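You operate a simulated robot arm through the tools that you are given. There is no shell and no other tool.

Carry out the task below with a simulated robot arm. There is one attempt and no reset: what you move stays moved.

TASK
Bring the air back on at the cream stand and set it to 8 bar.
Fine: brown lever to HELD, frost switch off and drain knob SHUT before the supply lever opens; the small gauge shows 8.

It is judged by the outcome, as a careful person would: the job done as asked, and still so three seconds after it is handed in. It fails if anything else is knocked over, pushed out of place, dropped, spilled or broken.

THE ROBOT
A 6-joint arm with a two-finger gripper, fixed in place. Base frame: the origin is at the foot of the arm, x ahead of it, y to its left, z up. Units: m, rad, N and s.
With the tool pointing down near the work surface it reaches from about 0.58 to 0.66 m from the base axis. Its first joint turns from -2.897 to 2.897 rad. Payload 1.66 kg.
Tool frame: the origin (TCP) lies between the finger pads and is the grasp point; the fingertips stand 0.016 m ahead of it; z points along the fingers, y is the line along which they close. The gripper opens to 0.111 m. The gripper's body begins 0.104 m behind the TCP.
Orientation is that of the tool frame in the base frame, as a unit quaternion [x, y, z, w]. With the fingers straight down and closing along the base's y, the tool's x points along the base's -x, its y along +y and its z along -z.

THE INTERFACE
- The arm moves only by the tool arm_command. Its argument "moves" is a list that holds one entry, the list of rows, each a list of 7 numbers: the shift along the base's x, y, z in m, then the turn, a rotation vector about the base's x, y, z in rad, then the closure, from 0 (fully open) to 1 (shut). In form: [[[tx, ty, tz, ax, ay, az, claw], ...]]. A call has 1 to 20 rows; each row shifts and turns the commanded pose from where the row before left it. Rows are played at 5 a second. More than 0.05 m and 0.15 rad between two rows, or a gripper value outside its range, and nothing of the call is played. A pose out of reach is approached as far as the arm can. The call stops where the force on the tool passes 40 N (or 10 N more than at its start, if that is more) or the arm is blocked; 0.2 s more then pass. The fingers move at their own pace and stop on an object; they squeeze with about 28 N. The grip force told is the motor's: it shows also when the fingers shut on nothing. Time passes only in rows, and 0.2 s behind the last, so rows that do not move let the fingers close. It gives the time, the measured TCP pose, the force on the tool (base axes), the opening and the grip force at its end, in the units of the frame above (readings bear some noise), with the torque about the TCP (base axes, N m) and any sound that the robot's microphone picked up.
- Cameras (640 x 400 px; columns grow to the right, rows downward): "scene" is fixed at [0.2193, 0.5001, 1.6657]; the picture's right is [-0.79, -0.61, 0.00], its down [-0.26, 0.33, -0.91] and it looks along [0.56, -0.72, -0.42] (base axes); focal length 352 px, centre (320, 200). "wrist" rides on the gripper at [0.07, 0.014, -0.143] in the tool frame; the picture's right is [-0.19, 0.98, 0.00], its down [-0.87, -0.17, -0.47] and it looks along [-0.46, -0.09, 0.88] (tool axes); focal length 230 px, centre (320, 200).
- capture(camera): a new picture of that camera. No time passes.
- raise_lower(by): slides the trunk up (or, below 0, down) by that many m; the arm rides with it, the base frame stays. It gives what a move gives, with no picture.
- measure_at(camera, pixels): for up to 12 pixels [column, row] of the newest picture of that camera ("zoom" is the newest enlarged one), the place [x, y, z] in the base frame of the surface seen there, good to about 0.002 m. No time passes.
- enlarge(camera, box): a new picture of the part [left, top, right, bottom] of that camera's present view, enlarged. No time passes.
- sign_off(): hands the job in; it is judged then, once.

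Leave the gripper open and the arm clear of the work at the hand-in unless told otherwise.

The tools are called as name(argument=value, ...) on one line, values as JSON. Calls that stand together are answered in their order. arm_command: Moves the arm, as the interface text tells. Its arguments: {"type":"object","properties":{"moves":{"type":"array","items":{"type":"array","items":{"type":"array","items":{"type":"number"}}}}},"required":["moves"]} The other tools are called the same way: raise_lower (by) slides the trunk up or down; capture (camera) takes a picture; measure_at (camera, pixels) gives the place of the surface under pixels of a picture; enlarge (camera, box) takes an enlarged picture of a part of a camera's view; sign_off () hands the job in.

At the start:

```text
time_s: 0.0
eef_pos: [0.4924, -0.1497, 1.4959]
tcp_rot: [0.0, 1.0, 0.0, 0.001]
ft_force: [-0.4, 0.7, 0.5]
ft_torque: [0.03, -0.01, 0.02]
gripper_width: 0.1107
grip_force: 0.0
trunk travel left (down, up): [-0.425, 0.165]
```

scene: 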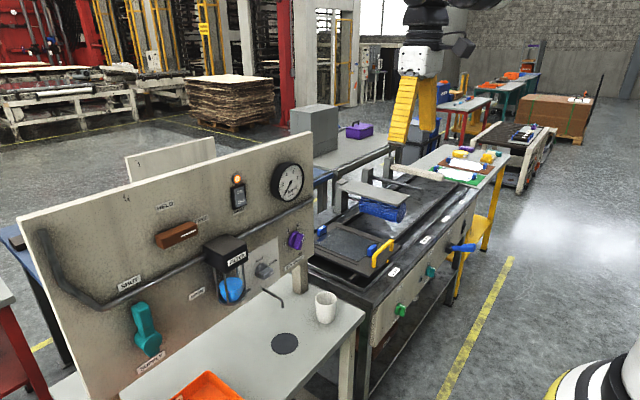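
wrist: 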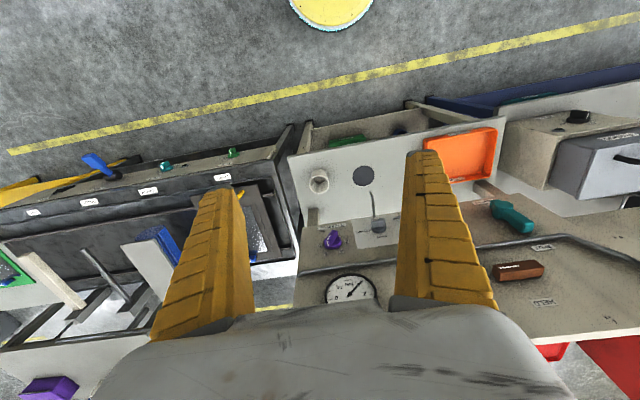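

I see the cream stand in the scene view: a panel with a brown lever (about 177,236), a black switch with an orange light (238,190), a gauge (289,182), a purple knob (295,240), a grey knob (264,269), a blue filter bowl, and a teal supply lever (147,330). I'll enlarge parts of it to read the labels before I move anything.

enlarge(camera="scene", box=[140, 150, 330, 270])

enlarge(camera="scene", box=[90, 250, 250, 390])

enlarge(camera="scene", box=[190, 220, 350, 360])

enlarge(camera="wrist", box=[290, 150, 600, 330])

```text
3.33 times, centred on (235, 210) of scene
```

zoom: 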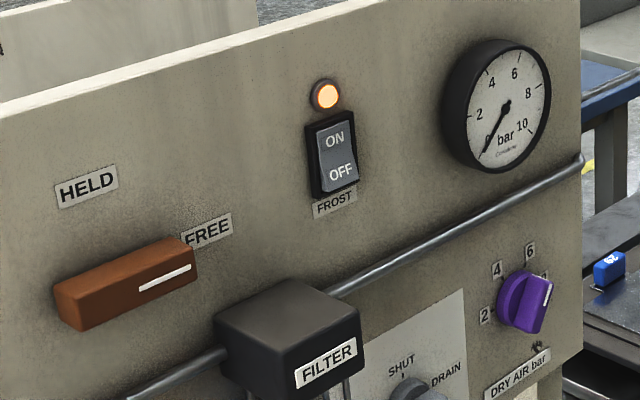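

```text
2.86 times, centred on (170, 320) of scene
```

zoom: 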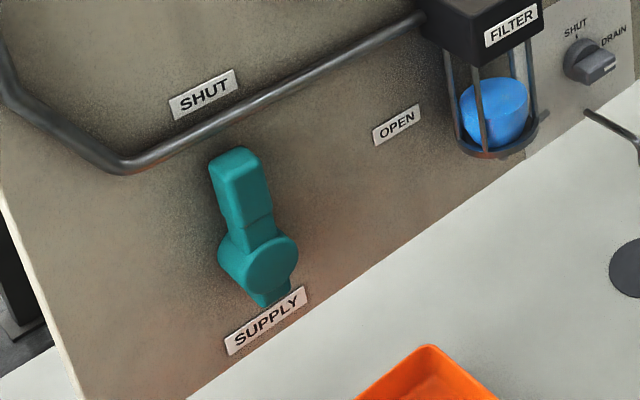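

```text
2.86 times, centred on (270, 290) of scene
```

zoom: 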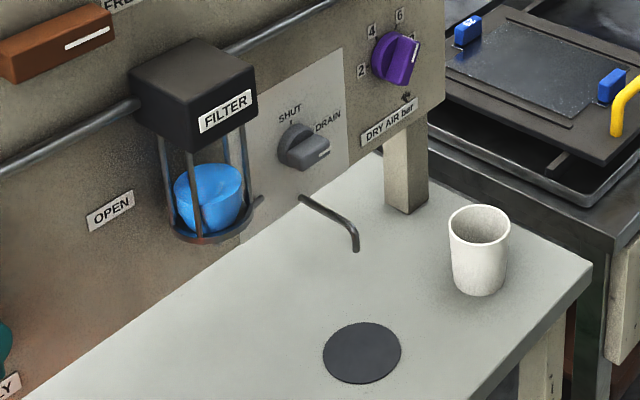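

```text
2.06 times, centred on (445, 240) of wrist
```

zoom: 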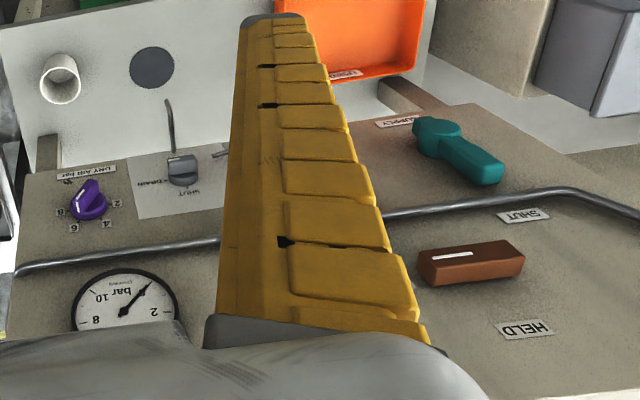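

The brown lever points at FREE, the frost switch shows its orange lamp lit, the drain knob's white mark points to DRAIN and the supply lever looks to be at SHUT. I'll enlarge each control further so I can measure where it is.

enlarge(camera="scene", box=[265, 215, 329, 255])

measure_at(camera="scene", pixels=[[165, 206], [200, 219], [160, 240], [177, 236], [195, 229], [238, 198], [289, 182], [295, 240], [264, 269], [140, 310], [149, 345], [130, 283]])

measure_at(camera="zoom", pixels=[[320, 200], [100, 100], [500, 100], [500, 300]])

```text
10.00 times, centred on (297, 235) of scene
```

zoom: 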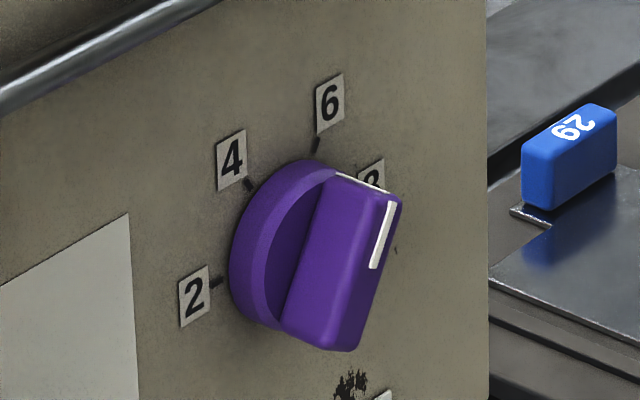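

```text
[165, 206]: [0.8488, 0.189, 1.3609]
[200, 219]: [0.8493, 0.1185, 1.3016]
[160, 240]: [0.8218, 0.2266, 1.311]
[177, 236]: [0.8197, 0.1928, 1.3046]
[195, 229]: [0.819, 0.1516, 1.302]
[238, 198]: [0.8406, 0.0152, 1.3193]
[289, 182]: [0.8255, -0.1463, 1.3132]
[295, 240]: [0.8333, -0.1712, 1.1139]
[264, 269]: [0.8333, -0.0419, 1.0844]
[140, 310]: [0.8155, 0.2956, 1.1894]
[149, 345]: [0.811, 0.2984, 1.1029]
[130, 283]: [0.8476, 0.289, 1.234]
```

```text
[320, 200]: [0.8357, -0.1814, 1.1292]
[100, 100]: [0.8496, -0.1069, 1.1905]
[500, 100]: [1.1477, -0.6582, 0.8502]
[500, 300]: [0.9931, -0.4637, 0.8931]
```

The panel is the plane x≈0.85 and faces the robot. The brown lever's pivot is near y=0.19, z=1.304, with HELD straight above it and FREE to its right. Next I'll measure the filter, the table, the cup, the spout and the finer edges of the knobs.

measure_at(camera="scene", pixels=[[215, 242], [237, 258], [228, 290], [268, 290], [282, 305], [325, 293], [285, 343], [362, 316], [235, 350], [185, 390], [295, 285], [300, 345]])

enlarge(camera="scene", box=[240, 245, 304, 285])

```text
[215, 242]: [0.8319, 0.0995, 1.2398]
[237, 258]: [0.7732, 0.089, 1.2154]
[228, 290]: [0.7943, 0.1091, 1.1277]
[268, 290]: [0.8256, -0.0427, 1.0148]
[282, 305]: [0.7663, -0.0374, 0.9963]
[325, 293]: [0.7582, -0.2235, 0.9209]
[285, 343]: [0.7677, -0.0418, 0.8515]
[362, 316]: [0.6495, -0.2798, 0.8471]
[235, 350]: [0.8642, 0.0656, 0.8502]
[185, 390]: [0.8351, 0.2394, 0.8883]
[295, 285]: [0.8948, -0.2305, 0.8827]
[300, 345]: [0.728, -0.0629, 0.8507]
```

```text
10.00 times, centred on (272, 265) of scene
```

zoom: 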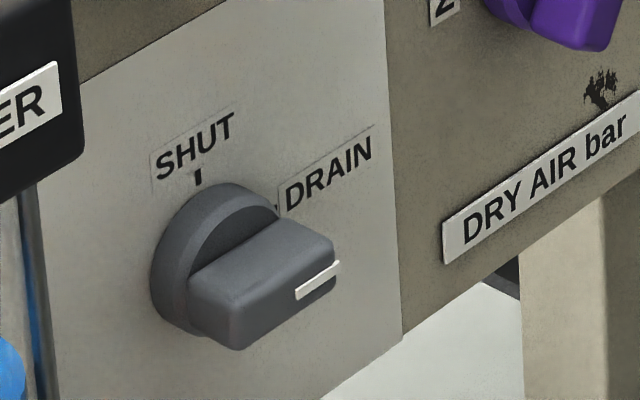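

measure_at(camera="zoom", pixels=[[200, 175], [285, 210], [215, 310], [237, 330], [320, 275], [240, 225], [300, 250], [335, 250], [165, 280], [225, 190], [180, 310], [270, 225]])

enlarge(camera="scene", box=[146, 195, 226, 255])

```text
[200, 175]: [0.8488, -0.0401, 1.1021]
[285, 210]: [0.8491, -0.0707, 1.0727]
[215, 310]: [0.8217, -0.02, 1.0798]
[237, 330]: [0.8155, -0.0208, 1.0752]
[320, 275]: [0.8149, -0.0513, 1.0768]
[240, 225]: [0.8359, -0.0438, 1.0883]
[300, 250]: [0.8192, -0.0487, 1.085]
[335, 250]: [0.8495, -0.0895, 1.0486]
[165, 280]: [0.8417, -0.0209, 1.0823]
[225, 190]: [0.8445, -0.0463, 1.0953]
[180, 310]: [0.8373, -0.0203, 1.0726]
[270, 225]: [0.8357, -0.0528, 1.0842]
```

```text
6.67 times, centred on (186, 225) of scene
```

zoom: 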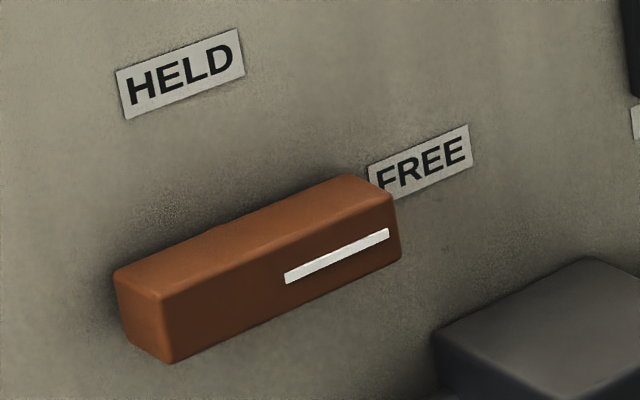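

Now I'll measure the corners of the brown lever in this enlarged picture.

measure_at(camera="zoom", pixels=[[118, 280], [163, 300], [175, 355], [398, 250], [385, 200], [350, 180], [335, 248], [240, 250], [250, 320], [180, 90], [420, 160], [290, 280]])

enlarge(camera="scene", box=[206, 165, 270, 215])

```text
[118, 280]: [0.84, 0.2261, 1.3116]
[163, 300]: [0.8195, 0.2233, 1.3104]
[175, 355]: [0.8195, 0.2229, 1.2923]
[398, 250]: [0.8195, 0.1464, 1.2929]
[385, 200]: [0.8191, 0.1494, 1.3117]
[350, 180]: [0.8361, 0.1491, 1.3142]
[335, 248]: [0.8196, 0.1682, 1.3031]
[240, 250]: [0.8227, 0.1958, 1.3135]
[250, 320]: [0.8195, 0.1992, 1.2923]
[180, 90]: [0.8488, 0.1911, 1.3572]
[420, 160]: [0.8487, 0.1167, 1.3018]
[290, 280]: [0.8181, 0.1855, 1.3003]
```

```text
8.00 times, centred on (238, 190) of scene
```

zoom: 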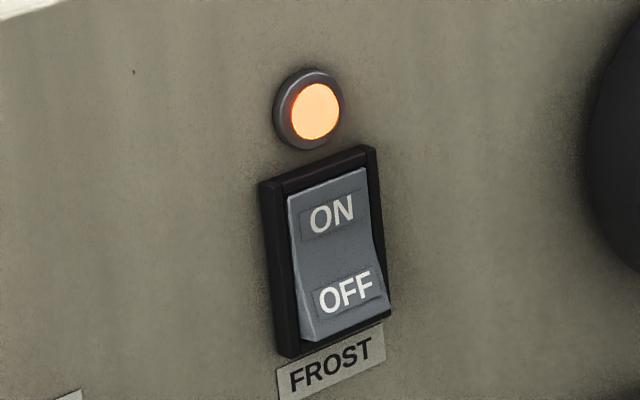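

The brown bar runs from y=0.146 to 0.2265 and z=1.291 to 1.314, with its front at x=0.8195, so it pivots at its middle. In this picture the ON half of the rocker is pressed in and OFF stands out. I'll measure the rocker.

measure_at(camera="zoom", pixels=[[328, 215], [345, 290], [290, 200], [365, 170], [310, 335], [388, 305], [338, 252], [262, 190], [285, 350], [388, 330], [318, 110], [350, 325]])

enlarge(camera="scene", box=[100, 270, 230, 380])

```text
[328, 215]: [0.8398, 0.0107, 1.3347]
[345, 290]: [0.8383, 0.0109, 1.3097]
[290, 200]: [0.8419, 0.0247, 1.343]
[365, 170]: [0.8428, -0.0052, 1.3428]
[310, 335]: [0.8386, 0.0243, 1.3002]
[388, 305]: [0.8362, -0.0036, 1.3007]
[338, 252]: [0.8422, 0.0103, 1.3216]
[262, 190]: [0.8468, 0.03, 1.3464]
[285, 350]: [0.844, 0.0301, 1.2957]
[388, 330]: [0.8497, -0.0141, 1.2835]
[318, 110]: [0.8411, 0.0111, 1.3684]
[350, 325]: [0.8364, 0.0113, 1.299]
```

```text
3.64 times, centred on (165, 325) of scene
```

zoom: 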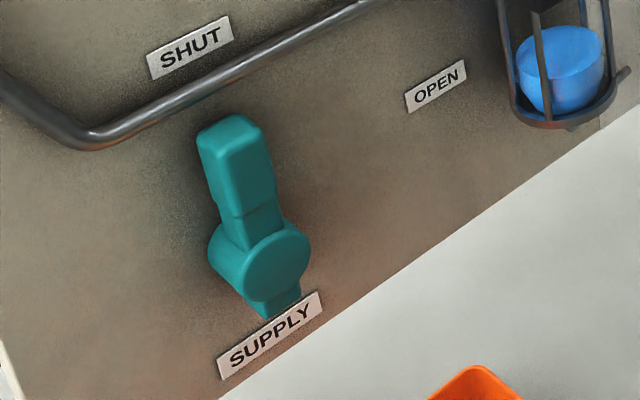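

The rocker spans y=-0.004 to 0.0245 and z=1.30 to 1.343, and its lower OFF half stands out to x≈0.8365. Next I'll measure the supply lever, its pipe, and the OPEN label and filter near it.

measure_at(camera="zoom", pixels=[[225, 135], [240, 180], [215, 200], [268, 170], [260, 225], [280, 262], [272, 300], [190, 48], [437, 87], [200, 140], [238, 105], [560, 110]])

enlarge(camera="scene", box=[265, 155, 325, 205])

```text
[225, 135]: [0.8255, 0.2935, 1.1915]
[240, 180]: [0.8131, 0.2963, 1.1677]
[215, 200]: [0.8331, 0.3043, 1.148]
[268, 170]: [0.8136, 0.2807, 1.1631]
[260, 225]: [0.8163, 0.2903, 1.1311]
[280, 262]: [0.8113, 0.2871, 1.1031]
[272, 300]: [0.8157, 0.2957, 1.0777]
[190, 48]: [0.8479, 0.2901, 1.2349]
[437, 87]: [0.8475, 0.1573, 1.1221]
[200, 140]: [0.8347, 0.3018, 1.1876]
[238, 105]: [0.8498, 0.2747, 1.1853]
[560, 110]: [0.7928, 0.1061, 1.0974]
```

```text
8.00 times, centred on (295, 180) of scene
```

zoom: 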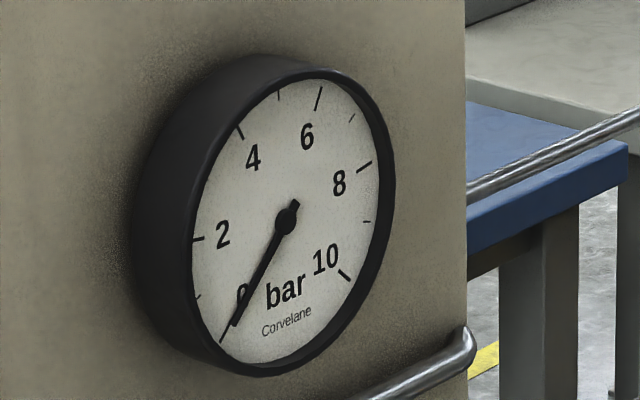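

The gauge reads 0. The supply lever stands upright at SHUT, with its pivot near y=0.291, z=1.103, its tip near z=1.192 and its front at x≈0.813. The tool has to point along +x at the panel, so I'll pitch it about -y while moving it a little forward, well clear of the panel.

arm_command(moves=[[[0.012, 0, 0, 0, -0.1428, 0, 0], [0.012, 0, 0, 0, -0.1428, 0, 0], [0.012, 0, 0, 0, -0.1428, 0, 0], [0.012, 0, 0, 0, -0.1428, 0, 0], [0.012, 0, 0, 0, -0.1428, 0, 0], [0.012, 0, 0, 0, -0.1428, 0, 0]]])

```text
time_s: 1.4
eef_pos: [0.5652, -0.1494, 1.4944]
tcp_rot: [0.0, 0.909, 0.0, 0.416]
ft_force: [-1.1, -0.2, -0.3]
ft_torque: [0.0, -0.02, -0.01]
gripper_width: 0.1108
grip_force: 0.1
trunk travel left (down, up): [-0.425, 0.165]
```

The pitch is working and the tool is now about 49° forward of straight down. I'll finish the pitch to level with the x axis and move left towards the brown lever, keeping x near 0.62.

arm_command(moves=[[[0.01, 0.03, -0.01, 0, -0.1428, 0, 0], [0.01, 0.03, -0.01, 0, -0.1428, 0, 0], [0.01, 0.03, -0.01, 0, -0.1428, 0, 0], [0.01, 0.03, -0.01, 0, -0.1428, 0, 0], [0.01, 0.03, -0.01, 0, -0.1428, 0, 0], [0, 0, 0, 0, 0, 0, 0]]])

```text
time_s: 2.8
eef_pos: [0.6096, 0.0005, 1.4456]
tcp_rot: [0.0, 0.706, 0.001, 0.708]
ft_force: [-0.9, -0.1, 0.5]
ft_torque: [0.01, 0.03, 0.01]
gripper_width: 0.1109
grip_force: 0.0
trunk travel left (down, up): [-0.425, 0.165]
```

The tool is now level and pointing at the panel. I'll take a wrist picture and a scene picture to check the view and how the arm stands.

capture(camera="wrist")

capture(camera="scene")

```text
taken
```

wrist: 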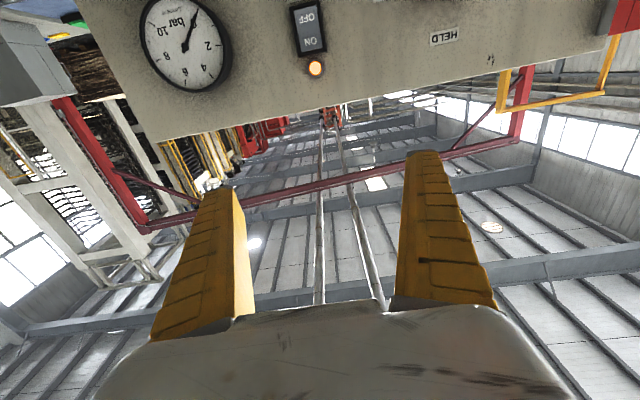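

```text
taken
```

scene: 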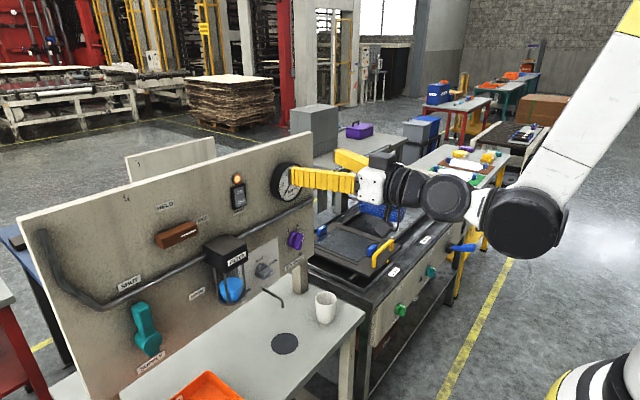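

The view is clear and the elbow is up. Next I'll roll the tool +90° about x so the fingers close vertically, moving to a standoff in front of the brown lever at about x=0.70, y=0.187, z=1.3025.

arm_command(moves=[[[0.0075, 0.01695, -0.013, 0.1428, 0, 0, 0.3], [0.0075, 0.01695, -0.013, 0.1428, 0, 0, 0.3], [0.0075, 0.01695, -0.013, 0.1428, 0, 0, 0.3], [0.0075, 0.01695, -0.013, 0.1428, 0, 0, 0.3], [0.0075, 0.01695, -0.013, 0.1428, 0, 0, 0.3], [0.0075, 0.01695, -0.013, 0.1428, 0, 0, 0.3], [0.0075, 0.01695, -0.013, 0.1428, 0, 0, 0.3], [0.0075, 0.01695, -0.013, 0.1428, 0, 0, 0.3], [0.0075, 0.01695, -0.013, 0.1428, 0, 0, 0.3], [0.0075, 0.01695, -0.013, 0.1428, 0, 0, 0.3], [0.0075, 0.01695, -0.013, 0.1428, 0, 0, 0.3], [0, 0, 0, 0, 0, 0, 0.3]]])

```text
time_s: 5.4
eef_pos: [0.7088, 0.1845, 1.3339]
tcp_rot: [0.485, 0.512, 0.482, 0.52]
ft_force: [0.1, 0.3, 0.0]
ft_torque: [0.01, 0.05, -0.02]
gripper_width: 0.0793
grip_force: 1.1
out of reach, approached as far as the arm can: row 1, 3, 4, 5, 6, 8
trunk travel left (down, up): [-0.425, 0.165]
```

Some rows were reported out of reach, and the tool is at z=1.334 instead of 1.3025. I'll play a still row to see where it settles.

arm_command(moves=[[[0, 0, 0, 0, 0, 0, 0.3], [0, 0, 0, 0, 0, 0, 0.3]]])

capture(camera="scene")

capture(camera="wrist")

```text
time_s: 6.0
eef_pos: [0.7078, 0.184, 1.3327]
tcp_rot: [0.484, 0.512, 0.482, 0.52]
ft_force: [0.5, 0.2, -1.2]
ft_torque: [-0.01, -0.02, 0.01]
gripper_width: 0.0793
grip_force: 1.1
trunk travel left (down, up): [-0.425, 0.165]
```

```text
taken
```

scene: 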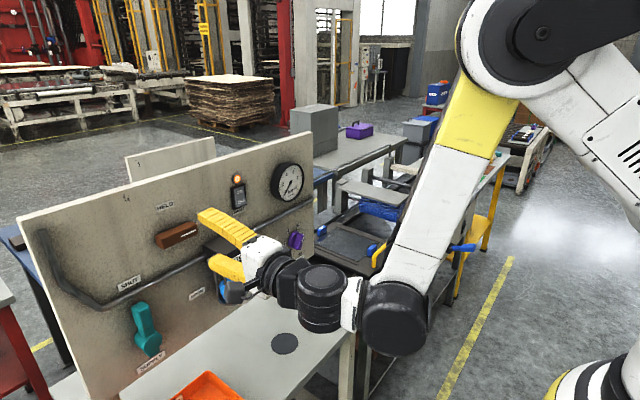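

```text
taken
```

wrist: 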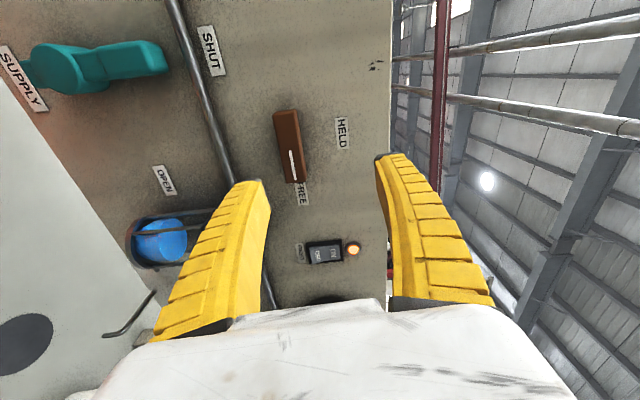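

The pose holds at (0.708, 0.184, 1.333), and the roll is about 0.066 rad short of 90°. I'll correct the height, the side position and the roll in small steps and see whether those are within reach.

arm_command(moves=[[[0, 0.0015, -0.01, 0.022, 0, 0, 0.3], [0, 0.001, -0.01, 0.022, 0.006, 0.01, 0.3], [0, 0, -0.01, 0.022, 0, 0, 0.3], [0, 0, 0, 0, 0, 0, 0.3]]])

```text
time_s: 7.0
eef_pos: [0.7191, 0.1901, 1.3151]
tcp_rot: [0.501, 0.5, 0.499, 0.499]
ft_force: [0.3, -0.1, 0.5]
ft_torque: [-0.02, 0.02, 0.04]
gripper_width: 0.0791
grip_force: 0.8
out of reach, approached as far as the arm can: row 1, 2, 3
trunk travel left (down, up): [-0.425, 0.165]
```

It drifted forward as it tried to go lower, so it's probably near its inner reach limit. I'll move forward towards the lever, where there is still clearance because its front is at x=0.8195, and correct y and z.

arm_command(moves=[[[0.015, -0.0015, -0.004, 0, 0, 0, 0.3], [0.015, -0.001, -0.004, 0, 0, 0, 0.3], [0.015, -0.001, -0.0045, 0, 0, 0, 0.3], [0, 0, 0, 0, 0, 0, 0.3]]])

```text
time_s: 8.0
eef_pos: [0.765, 0.1842, 1.3017]
tcp_rot: [0.501, 0.5, 0.5, 0.5]
ft_force: [-1.0, 0.3, 0.2]
ft_torque: [0.0, 0.01, -0.03]
gripper_width: 0.0792
grip_force: 1.1
trunk travel left (down, up): [-0.425, 0.165]
```

That's within reach now, at (0.765, 0.184, 1.302) with the orientation exact. I'll narrow the fingers to about 55 mm so the lower one clears the pipe below, then move straight forward over the 24 mm high bar.

arm_command(moves=[[[0, 0.001, 0.0004, 0, 0, 0, 0.5], [0.01, 0.001, 0.0004, 0, 0, 0, 0.5], [0.012, 0, 0, 0, 0, 0, 0.5], [0.012, 0, 0, 0, 0, 0, 0.5], [0.012, 0, 0, 0, 0, 0, 0.5], [0.011, 0, 0, 0, 0, 0, 0.5], [0, 0, 0, 0, 0, 0, 0.5]]])

capture(camera="wrist")

enlarge(camera="scene", box=[130, 170, 290, 270])

```text
time_s: 9.6
eef_pos: [0.8221, 0.1876, 1.3024]
tcp_rot: [0.5, 0.5, 0.499, 0.5]
ft_force: [0.3, 0.4, 0.9]
ft_torque: [0.01, -0.05, 0.03]
gripper_width: 0.0579
grip_force: 1.8
trunk travel left (down, up): [-0.425, 0.165]
```

```text
taken
```

wrist: 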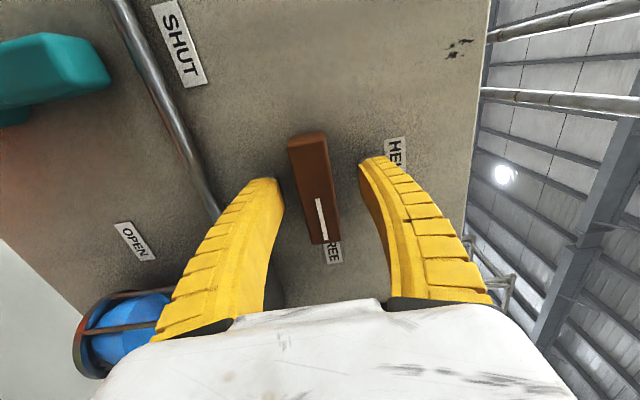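

```text
4.00 times, centred on (210, 220) of scene
```

zoom: 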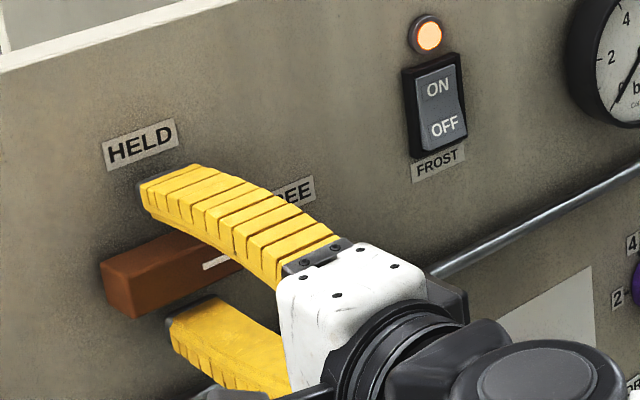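

The fingers straddle the bar, with its mark still towards FREE. I'll close on it and check the grip.

arm_command(moves=[[[0, 0, 0, 0, 0, 0, 0.8], [0, 0, 0, 0, 0, 0, 0.9], [0, 0, 0, 0, 0, 0, 0.9]]])

```text
time_s: 10.4
eef_pos: [0.8241, 0.1866, 1.3018]
tcp_rot: [0.501, 0.5, 0.499, 0.5]
ft_force: [-5.6, -2.7, -18.9]
ft_torque: [-0.02, 0.24, -0.07]
gripper_width: 0.0266
grip_force: 11.3
trunk travel left (down, up): [-0.425, 0.165]
```

The grip is on, at 26.6 mm wide, but there is a force of -19 N in z, so the bar sits slightly below the grip centre. I'll shift down by 1 mm to relax it.

arm_command(moves=[[[0, 0, -0.001, 0, 0, 0, 0.9], [0, 0, 0, 0, 0, 0, 0.9]]])

```text
time_s: 11.0
eef_pos: [0.8222, 0.1888, 1.3003]
tcp_rot: [0.501, 0.5, 0.499, 0.5]
ft_force: [-10.6, -2.8, -22.5]
ft_torque: [-0.03, 0.24, -0.08]
gripper_width: 0.0218
grip_force: 34.3
trunk travel left (down, up): [-0.425, 0.165]
```

The fingers have closed further, to 21.8 mm, and the z force is still about -22 N. I'll ease down another 1.5 mm and back off 1 mm in x.

arm_command(moves=[[[-0.001, 0, -0.0015, 0, 0, 0, 0.9], [0, 0, 0, 0, 0, 0, 0.9]]])

capture(camera="wrist")

```text
time_s: 11.6
eef_pos: [0.8216, 0.1883, 1.2992]
tcp_rot: [0.5, 0.501, 0.499, 0.5]
ft_force: [-1.3, 2.4, 0.0]
ft_torque: [-0.03, -0.02, -0.2]
gripper_width: 0.018
grip_force: 34.1
trunk travel left (down, up): [-0.425, 0.165]
```

```text
taken
```

wrist: 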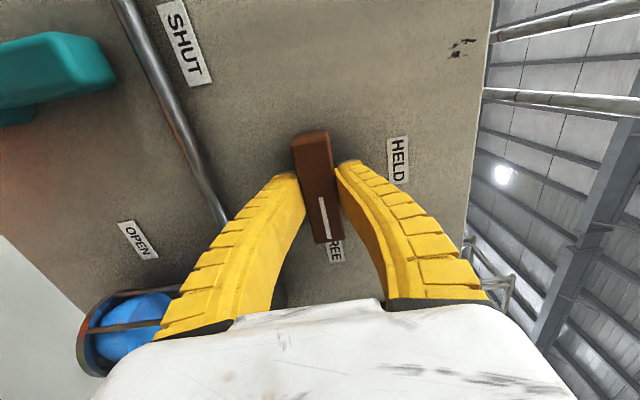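

The forces are now near zero with a firm grip. I'll start turning the lever about -x, from FREE (right) towards HELD (up), a few rows at a time.

arm_command(moves=[[[0, 0, 0, -0.1, 0, 0, 0.9], [0, 0, 0, -0.1, 0, 0, 0.9], [0, 0, 0, -0.1, 0, 0, 0.9], [0, 0, 0, -0.1, 0, 0, 0.9], [0, 0, 0, 0, 0, 0, 0.9]]])

```text
time_s: 12.8
eef_pos: [0.8212, 0.188, 1.3011]
tcp_rot: [0.391, 0.59, 0.388, 0.591]
ft_force: [12.8, 6.6, 29.4]
ft_torque: [0.03, -0.11, 0.14]
gripper_width: 0.0172
grip_force: 33.9
trunk travel left (down, up): [-0.425, 0.165]
```

It's turning, with a roll of about 0.39 rad so far. A force of +29 N in z means I'm pressing down, so I'll lift 2 mm and keep turning.

arm_command(moves=[[[0.001, 0, 0.002, 0, 0, 0, 0.9], [0, 0, 0, -0.1, 0, 0, 0.9], [0, 0, 0, 0, 0, 0, 0.9]]])

```text
time_s: 13.6
eef_pos: [0.8213, 0.1889, 1.3013]
tcp_rot: [0.361, 0.608, 0.36, 0.608]
ft_force: [-6.0, 1.8, -8.5]
ft_torque: [-0.03, 0.08, -0.06]
gripper_width: 0.019
grip_force: 34.3
trunk travel left (down, up): [-0.425, 0.165]
```

The forces are low again. I'll keep turning in small steps.

arm_command(moves=[[[0, 0, 0, -0.1, 0, 0, 0.9], [0, 0, 0, -0.1, 0, 0, 0.9], [0, 0, 0, -0.1, 0, 0, 0.9], [0, 0, 0, 0, 0, 0, 0.9]]])

capture(camera="wrist")

```text
time_s: 14.6
eef_pos: [0.8217, 0.1895, 1.3014]
tcp_rot: [0.265, 0.656, 0.264, 0.656]
ft_force: [-3.1, 6.2, -1.7]
ft_torque: [0.01, 0.25, 0.31]
gripper_width: 0.0185
grip_force: 33.5
trunk travel left (down, up): [-0.425, 0.165]
```

```text
taken
```

wrist: 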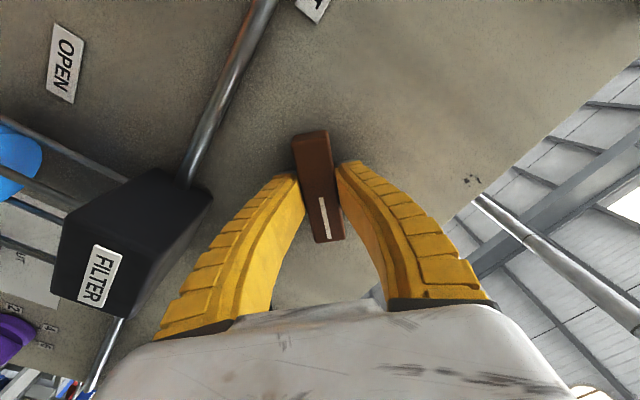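

The bar follows the fingers and is about 46° turned. The filter housing stays clear of the gripper body. I'll go on with the remaining 44°.

arm_command(moves=[[[0, 0, 0, -0.1, 0, 0, 0.9], [0, 0, 0, -0.1, 0, 0, 0.9], [0, 0, 0, -0.1, 0, 0, 0.9], [0, 0, 0, -0.1, 0, 0, 0.9], [0, 0, 0, 0, 0, 0, 0.9]]])

```text
time_s: 15.8
eef_pos: [0.8202, 0.189, 1.3014]
tcp_rot: [0.129, 0.695, 0.128, 0.696]
ft_force: [-1.3, 11.0, 6.2]
ft_torque: [0.06, 0.0, 0.1]
gripper_width: 0.0182
grip_force: 34.1
trunk travel left (down, up): [-0.425, 0.165]
```

About 21° are left. I'll continue to the HELD position with a slight y relief.

arm_command(moves=[[[0, 0.0008, 0, -0.1, 0, 0, 0.9], [0, 0, 0, -0.1, 0, 0, 0.9], [0, 0, 0, -0.09, 0, 0, 0.9], [0, 0, 0, -0.08, 0, 0, 0.9], [0, 0, 0, 0, 0, 0, 0.9]]])

capture(camera="wrist")

enlarge(camera="scene", box=[130, 170, 290, 270])

```text
time_s: 17.0
eef_pos: [0.8221, 0.1895, 1.3012]
tcp_rot: [-0.001, 0.707, 0.0, 0.708]
ft_force: [-3.1, 9.5, 7.4]
ft_torque: [0.03, 0.02, 0.09]
gripper_width: 0.0188
grip_force: 33.5
trunk travel left (down, up): [-0.425, 0.165]
```

```text
taken
```

wrist: 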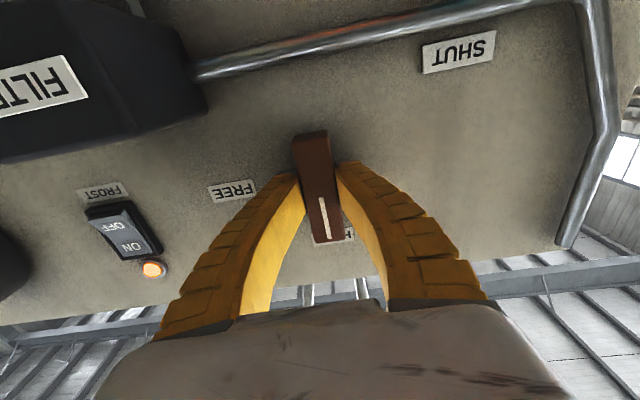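

```text
4.00 times, centred on (210, 220) of scene
```

zoom: 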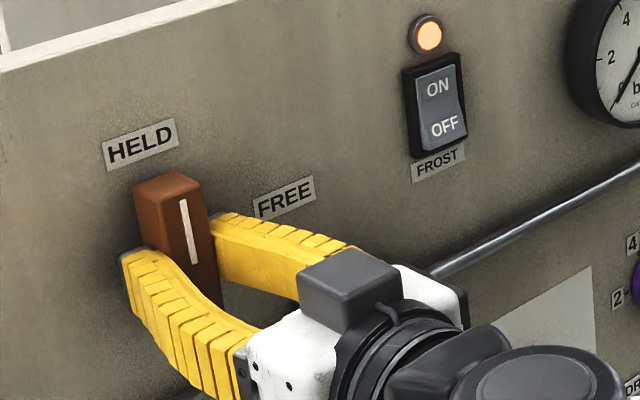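

The bar now stands upright with its white mark towards HELD. I'll open the fingers and draw straight back.

arm_command(moves=[[[0, 0, 0, 0, 0, 0, 0.5], [0, 0, 0, 0, 0, 0, 0.5], [-0.02, 0, 0, 0, 0, 0, 0.5], [-0.025, 0, 0, 0, 0, 0, 0.5], [-0.025, 0, 0, 0, 0, 0, 0.5], [0, 0, 0, 0, 0, 0, 0.5]]])

capture(camera="wrist")

enlarge(camera="scene", box=[130, 170, 290, 270])

```text
time_s: 18.4
eef_pos: [0.7527, 0.1906, 1.2983]
tcp_rot: [0.001, 0.707, -0.001, 0.707]
ft_force: [0.3, -0.6, 0.0]
ft_torque: [0.01, -0.01, 0.01]
gripper_width: 0.0576
grip_force: 1.3
trunk travel left (down, up): [-0.425, 0.165]
```

```text
taken
```

wrist: 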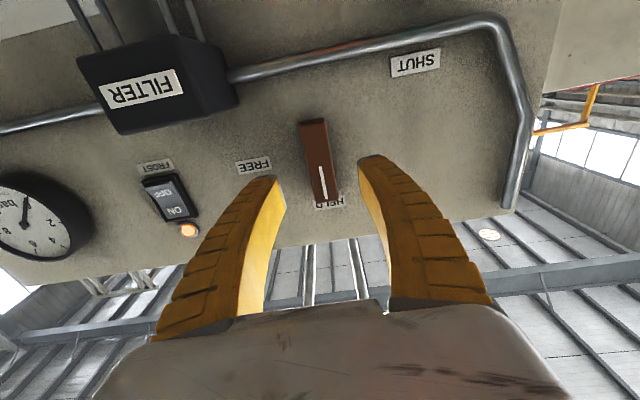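

```text
4.00 times, centred on (210, 220) of scene
```

zoom: 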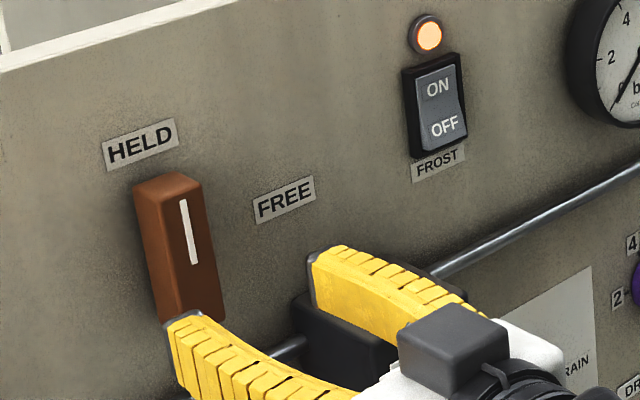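

The brown lever stays at HELD. Next is the frost switch: I'll close the fingers and move right to stand in front of the OFF half at y≈0.0105, z≈1.302, staying back from the panel at x≈0.75.

arm_command(moves=[[[-0.005, -0.02, 0.004, 0, 0, 0, 1], [0, -0.03, 0.004, 0, 0, 0, 1], [0, -0.03, 0, 0, 0, 0, 1], [0, -0.03, 0, 0, 0, 0, 1], [0, -0.03, 0, 0, 0, 0, 1], [0, -0.03, 0, 0, 0, 0, 1], [0, -0.01, -0.002, 0, 0, 0, 1], [0, 0, 0, 0, 0, 0, 1]]])

capture(camera="wrist")

enlarge(camera="scene", box=[180, 150, 340, 250])

```text
time_s: 20.2
eef_pos: [0.7589, 0.0089, 1.3157]
tcp_rot: [0.0, 0.707, 0.0, 0.707]
ft_force: [-0.3, -0.3, 0.2]
ft_torque: [0.02, 0.0, -0.01]
gripper_width: 0.0
grip_force: 28.4
out of reach, approached as far as the arm can: row 3, 5
trunk travel left (down, up): [-0.425, 0.165]
```

```text
taken
```

wrist: 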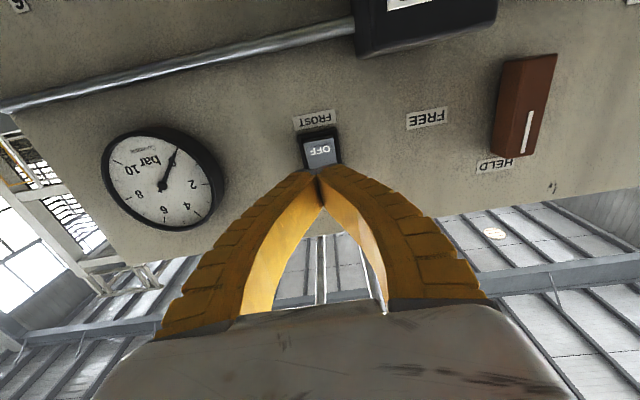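

```text
4.00 times, centred on (260, 200) of scene
```

zoom: 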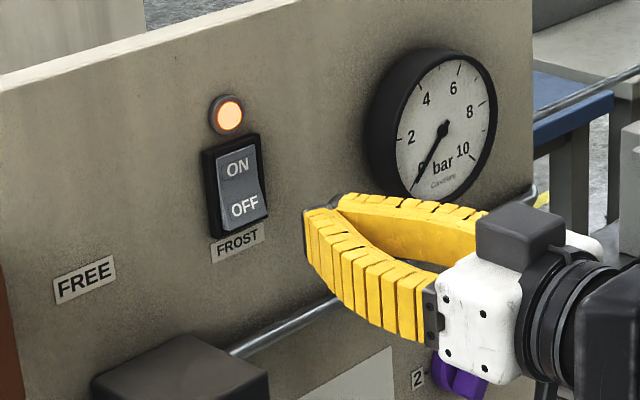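

The closed fingertips are in front of the switch at (0.759, 0.009, 1.316). I'll lower to z≈1.302 while moving forward to x≈0.805, just short of contact.

arm_command(moves=[[[0.015, 0.0005, -0.005, 0, 0, 0, 1], [0.015, 0.0005, -0.005, 0, 0, 0, 1], [0.014, 0.0005, -0.004, 0, 0, 0, 1], [0, 0, 0, 0, 0, 0, 1]]])

capture(camera="wrist")

```text
time_s: 21.2
eef_pos: [0.8004, 0.0104, 1.3016]
tcp_rot: [0.0, 0.707, 0.0, 0.708]
ft_force: [0.3, -0.4, -0.1]
ft_torque: [0.0, 0.02, 0.03]
gripper_width: 0.0
grip_force: 28.0
trunk travel left (down, up): [-0.425, 0.165]
```

```text
taken
```

wrist: 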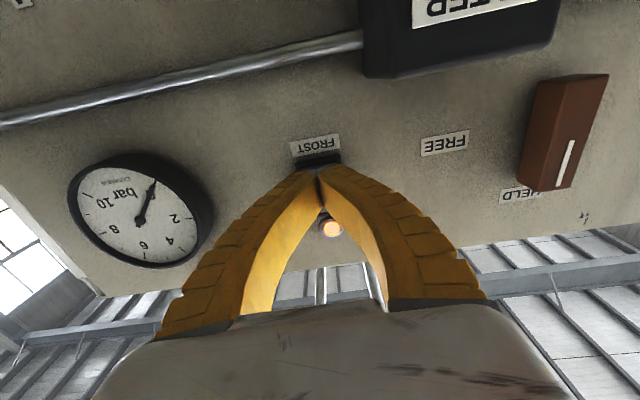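

I'm at (0.800, 0.0104, 1.3016) and aligned. I'll press forward slowly onto the OFF half.

arm_command(moves=[[[0.012, 0, 0, 0, 0, 0, 1], [0.007, 0, 0, 0, 0, 0, 1], [0.003, 0, 0, 0, 0, 0, 1], [0.003, 0, 0, 0, 0, 0, 1], [0, 0, 0, 0, 0, 0, 1]]])

capture(camera="wrist")

enlarge(camera="scene", box=[180, 150, 340, 250])

```text
time_s: 22.4
eef_pos: [0.8236, 0.0136, 1.3004]
tcp_rot: [0.001, 0.706, -0.001, 0.708]
ft_force: [0.3, 0.6, 0.1]
ft_torque: [0.0, -0.02, -0.02]
gripper_width: 0.0
grip_force: 28.6
trunk travel left (down, up): [-0.425, 0.165]
```

```text
taken
```

wrist: 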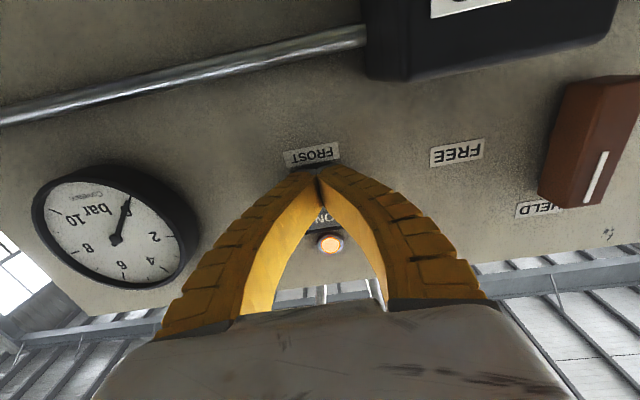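

```text
4.00 times, centred on (260, 200) of scene
```

zoom: 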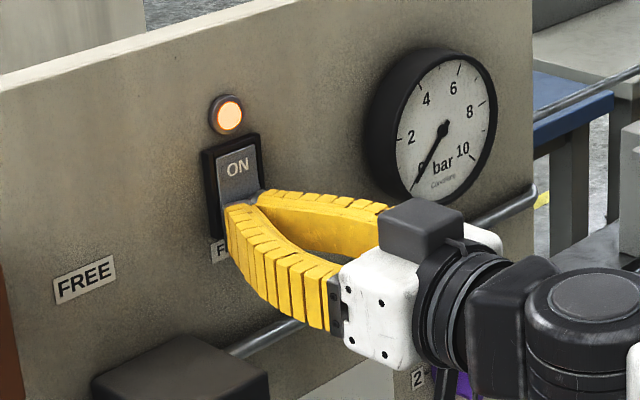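

There's no contact force yet and the lamp is still lit. I'll press further, 2 mm at a time.

arm_command(moves=[[[0.002, -0.001, 0, 0, 0, 0, 1], [0.002, -0.001, 0, 0, 0, 0, 1], [0, 0, 0, 0, 0, 0, 1]]])

enlarge(camera="scene", box=[200, 160, 280, 210])

```text
time_s: 23.2
eef_pos: [0.8283, 0.0105, 1.2998]
tcp_rot: [0.0, 0.707, 0.0, 0.707]
ft_force: [0.2, -0.7, -0.3]
ft_torque: [0.01, 0.02, -0.03]
gripper_width: 0.0
grip_force: 28.5
trunk travel left (down, up): [-0.425, 0.165]
heard: click
```

```text
8.00 times, centred on (240, 185) of scene
```

zoom: 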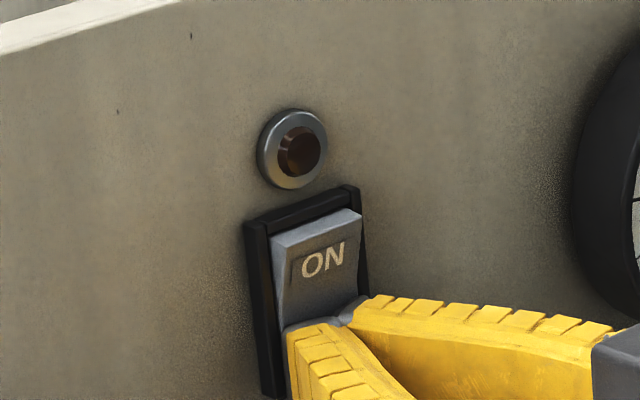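

I heard a click and the lamp is dark, so frost is off and the ON half now stands out. I'll retreat to x≈0.76, then roll +90° and move to y≈-0.04 for the drain knob.

arm_command(moves=[[[-0.02, 0, 0, 0, 0, 0, 1], [-0.025, 0, 0, 0, 0, 0, 1], [-0.02, 0, 0, 0, 0, 0, 1], [0, 0, 0, 0, 0, 0, 1]]])

arm_command(moves=[[[0, -0.005, 0, 0.1428, 0, 0, 0.6], [0, -0.005, 0, 0.1428, 0, 0, 0.6], [0, -0.005, 0, 0.1428, 0, 0, 0.6], [0, -0.005, 0, 0.1428, 0, 0, 0.6], [0, -0.005, 0, 0.1428, 0, 0, 0.6], [0, -0.005, 0, 0.1428, 0, 0, 0.6], [0, -0.005, 0, 0.1428, 0, 0, 0.6], [0, -0.005, 0, 0.1428, 0, 0, 0.6], [0, -0.005, 0, 0.1428, 0, 0, 0.6], [0, -0.0055, 0, 0.1428, 0, 0, 0.6], [0, 0, 0, 0.1428, 0, 0, 0.6], [0, 0, 0, 0, 0, 0, 0.6]]])

```text
time_s: 24.2
eef_pos: [0.7677, 0.0115, 1.3018]
tcp_rot: [0.001, 0.707, -0.001, 0.708]
ft_force: [0.0, 0.7, 0.2]
ft_torque: [-0.03, -0.01, 0.01]
gripper_width: 0.0003
grip_force: 28.7
out of reach, approached as far as the arm can: row 3
trunk travel left (down, up): [-0.425, 0.165]
```

```text
time_s: 26.8
eef_pos: [0.7672, -0.0397, 1.3031]
tcp_rot: [0.501, 0.5, 0.499, 0.5]
ft_force: [0.6, -0.2, -0.4]
ft_torque: [0.03, 0.0, -0.01]
gripper_width: 0.0468
grip_force: 2.1
trunk travel left (down, up): [-0.425, 0.165]
```

I'm in front of the gauge side at (0.767, -0.040, 1.303) with the roll at 90°. The drain knob is 0.226 m lower, so I'll lower the trunk rather than strain the arm, in two stages.

raise_lower(by=-0.12)

capture(camera="scene")

capture(camera="wrist")

```text
time_s: 28.3
eef_pos: [0.7688, -0.0406, 1.1836]
tcp_rot: [0.501, 0.5, 0.499, 0.5]
ft_force: [-0.1, -0.5, 0.0]
ft_torque: [0.0, -0.02, -0.01]
gripper_width: 0.0464
grip_force: 1.8
trunk travel left (down, up): [-0.305, 0.285]
```

```text
taken
```

scene: 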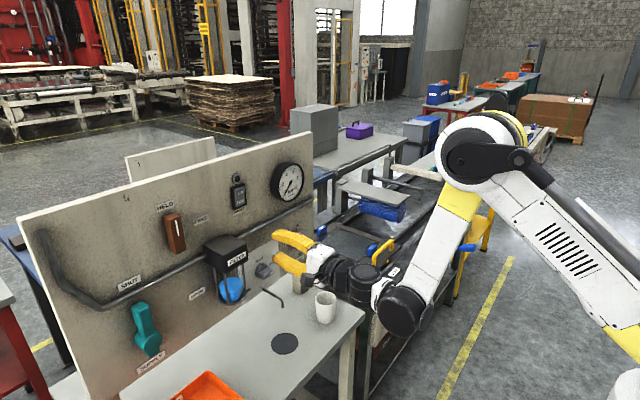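

```text
taken
```

wrist: 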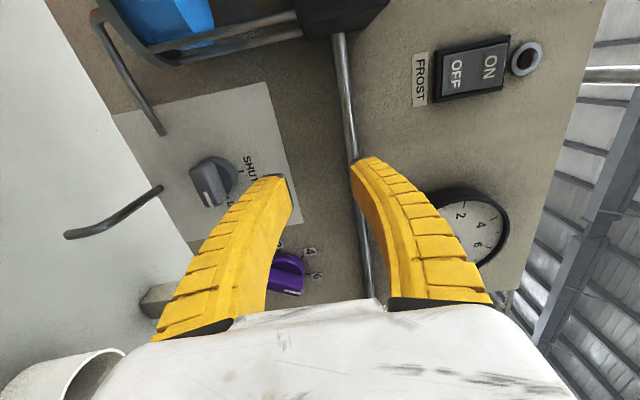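

The wrist joint, the black disc near (403,310), is getting closer to the table and the cup. I'll measure its lowest parts and the cup rim before lowering further.

measure_at(camera="scene", pixels=[[403, 310], [400, 335], [385, 320], [365, 285], [355, 300], [325, 290], [327, 323], [345, 275], [312, 265], [360, 318], [430, 300], [318, 296]])

measure_at(camera="wrist", pixels=[[205, 185], [240, 178], [215, 200], [218, 165], [290, 262], [100, 355], [150, 125], [160, 190], [345, 60], [290, 275], [320, 270], [310, 250]])

```text
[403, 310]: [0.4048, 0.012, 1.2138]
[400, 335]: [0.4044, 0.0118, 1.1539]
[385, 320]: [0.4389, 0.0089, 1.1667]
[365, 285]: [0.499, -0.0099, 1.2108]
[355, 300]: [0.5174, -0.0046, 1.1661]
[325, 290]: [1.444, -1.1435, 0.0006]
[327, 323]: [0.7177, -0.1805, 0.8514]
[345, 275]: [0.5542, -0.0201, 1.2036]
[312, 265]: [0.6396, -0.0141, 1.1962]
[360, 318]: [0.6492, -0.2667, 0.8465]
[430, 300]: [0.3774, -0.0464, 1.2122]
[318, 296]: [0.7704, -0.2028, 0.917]
```

```text
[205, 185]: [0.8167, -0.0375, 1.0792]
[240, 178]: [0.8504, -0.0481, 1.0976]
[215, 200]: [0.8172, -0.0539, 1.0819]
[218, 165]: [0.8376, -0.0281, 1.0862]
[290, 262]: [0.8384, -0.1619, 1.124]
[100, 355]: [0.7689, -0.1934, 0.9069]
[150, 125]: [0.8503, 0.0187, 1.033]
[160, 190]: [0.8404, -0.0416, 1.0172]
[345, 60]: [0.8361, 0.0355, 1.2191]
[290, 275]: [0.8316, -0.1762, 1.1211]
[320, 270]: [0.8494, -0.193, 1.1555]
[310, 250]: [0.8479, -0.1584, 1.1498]
```

The wrist joint's lowest point is z≈1.15 at x≈0.40, in front of the table edge (x=0.65) and well above the table top (0.85), so there's room. The drain knob's centre reads about y=-0.039, z=1.079. I'll lower by 0.105 m.

raise_lower(by=-0.105)

capture(camera="wrist")

capture(camera="scene")

```text
time_s: 29.7
eef_pos: [0.7681, -0.041, 1.0785]
tcp_rot: [0.5, 0.5, 0.499, 0.5]
ft_force: [-0.5, 0.1, -0.8]
ft_torque: [0.02, -0.02, -0.01]
gripper_width: 0.0467
grip_force: 1.2
trunk travel left (down, up): [-0.2, 0.39]
```

```text
taken
```

wrist: 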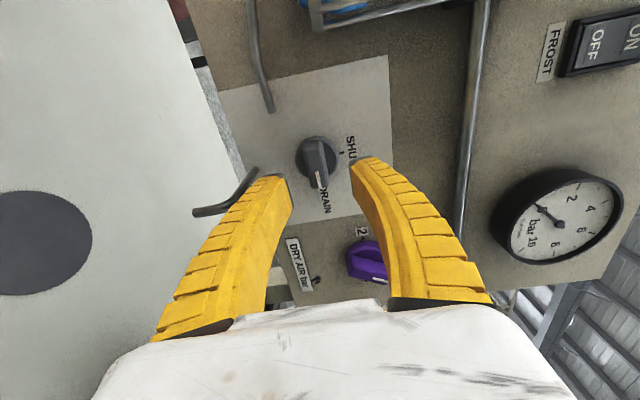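

```text
taken
```

scene: 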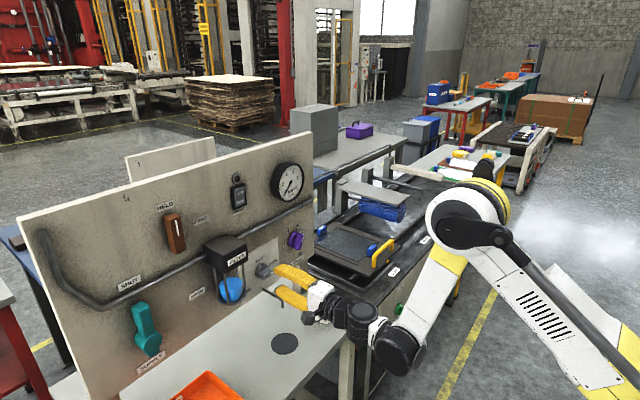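

The knob now sits between the fingers in the wrist view, near (317,160). I'll enlarge that part to get its exact centre and thickness.

enlarge(camera="wrist", box=[270, 120, 366, 200])

```text
5.00 times, centred on (318, 160) of wrist
```

zoom: 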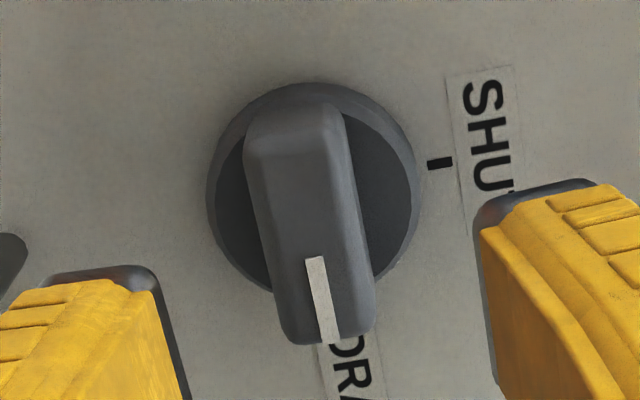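

measure_at(camera="zoom", pixels=[[295, 150], [315, 335], [280, 240], [345, 230], [262, 140], [335, 130], [300, 335], [360, 320], [440, 164], [225, 200], [410, 200], [320, 90]])

```text
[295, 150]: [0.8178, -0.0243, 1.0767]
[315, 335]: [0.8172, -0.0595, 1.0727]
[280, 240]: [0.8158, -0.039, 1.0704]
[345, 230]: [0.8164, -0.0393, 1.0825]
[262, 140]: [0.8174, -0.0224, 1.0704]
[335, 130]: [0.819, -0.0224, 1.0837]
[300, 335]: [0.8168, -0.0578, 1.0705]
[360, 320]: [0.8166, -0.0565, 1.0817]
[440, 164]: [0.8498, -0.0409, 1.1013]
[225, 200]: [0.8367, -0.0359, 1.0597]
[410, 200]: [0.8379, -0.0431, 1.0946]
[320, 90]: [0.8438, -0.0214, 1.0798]
```

The bar spans z=1.0695 to 1.0835 and y=-0.021 to -0.0605, so its centre is about (-0.0405, 1.0765). The disc face behind it is at x=0.837. I'll move forward to TCP x≈0.817 and 2 mm down, with the fingers 47 mm open.

arm_command(moves=[[[0.015, 0, -0.001, 0, 0, 0, 0.6], [0.015, 0, -0.001, 0, 0, 0, 0.6], [0.013, 0, 0, 0, 0, 0, 0.6], [0.006, 0, 0, 0, 0, 0, 0.6], [0, 0, 0, 0, 0, 0, 0.6]]])

capture(camera="wrist")

```text
time_s: 30.9
eef_pos: [0.8176, -0.0411, 1.0757]
tcp_rot: [0.501, 0.5, 0.499, 0.5]
ft_force: [1.0, 0.6, -0.3]
ft_torque: [0.01, 0.0, -0.02]
gripper_width: 0.0465
grip_force: 1.2
trunk travel left (down, up): [-0.2, 0.39]
```

```text
taken
```

wrist: 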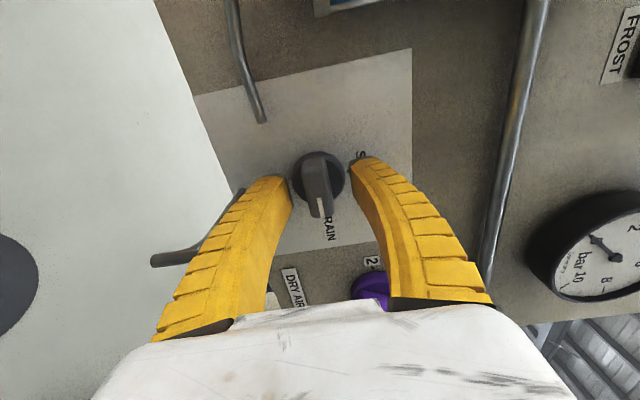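

The fingers straddle the drain knob's bar. I'll close on it gently.

arm_command(moves=[[[0, 0, 0, 0, 0, 0, 0.75], [0, 0, 0, 0, 0, 0, 0.9], [0, 0, 0, 0, 0, 0, 0.98], [0, 0, 0, 0, 0, 0, 0.98]]])

```text
time_s: 31.9
eef_pos: [0.8174, -0.041, 1.074]
tcp_rot: [0.5, 0.5, 0.499, 0.5]
ft_force: [-11.7, 0.7, -23.0]
ft_torque: [-0.01, 0.16, -0.02]
gripper_width: 0.0156
grip_force: 34.0
trunk travel left (down, up): [-0.2, 0.39]
```

It's gripped at 15.6 mm, with -23 N in z, so I'll relax by moving 2 mm down.

arm_command(moves=[[[-0.0005, 0, -0.001, 0, 0, 0, 0.98], [0, 0, -0.0008, 0, 0, 0, 0.98], [0, 0, 0, 0, 0, 0, 0.98]]])

```text
time_s: 32.7
eef_pos: [0.8179, -0.04, 1.0749]
tcp_rot: [0.5, 0.501, 0.5, 0.5]
ft_force: [-6.9, 5.0, -2.0]
ft_torque: [-0.04, 0.01, 0.05]
gripper_width: 0.0133
grip_force: 33.9
trunk travel left (down, up): [-0.2, 0.39]
```

The forces are small now. I'll turn the drain knob from DRAIN (right) towards SHUT (up), in steps of about -x rotation.

arm_command(moves=[[[0, 0, 0, -0.1, 0, 0, 0.98], [0, 0, 0, -0.1, 0, 0, 0.98], [0, 0, 0.0005, -0.1, 0, 0, 0.98], [0, 0, 0.0005, -0.1, 0, 0, 0.98], [0, 0, 0, 0, 0, 0, 0.98]]])

```text
time_s: 33.9
eef_pos: [0.8174, -0.0404, 1.076]
tcp_rot: [0.39, 0.59, 0.389, 0.59]
ft_force: [-4.0, 6.4, -4.3]
ft_torque: [-0.04, -0.02, -0.1]
gripper_width: 0.0119
grip_force: 34.4
trunk travel left (down, up): [-0.2, 0.39]
```

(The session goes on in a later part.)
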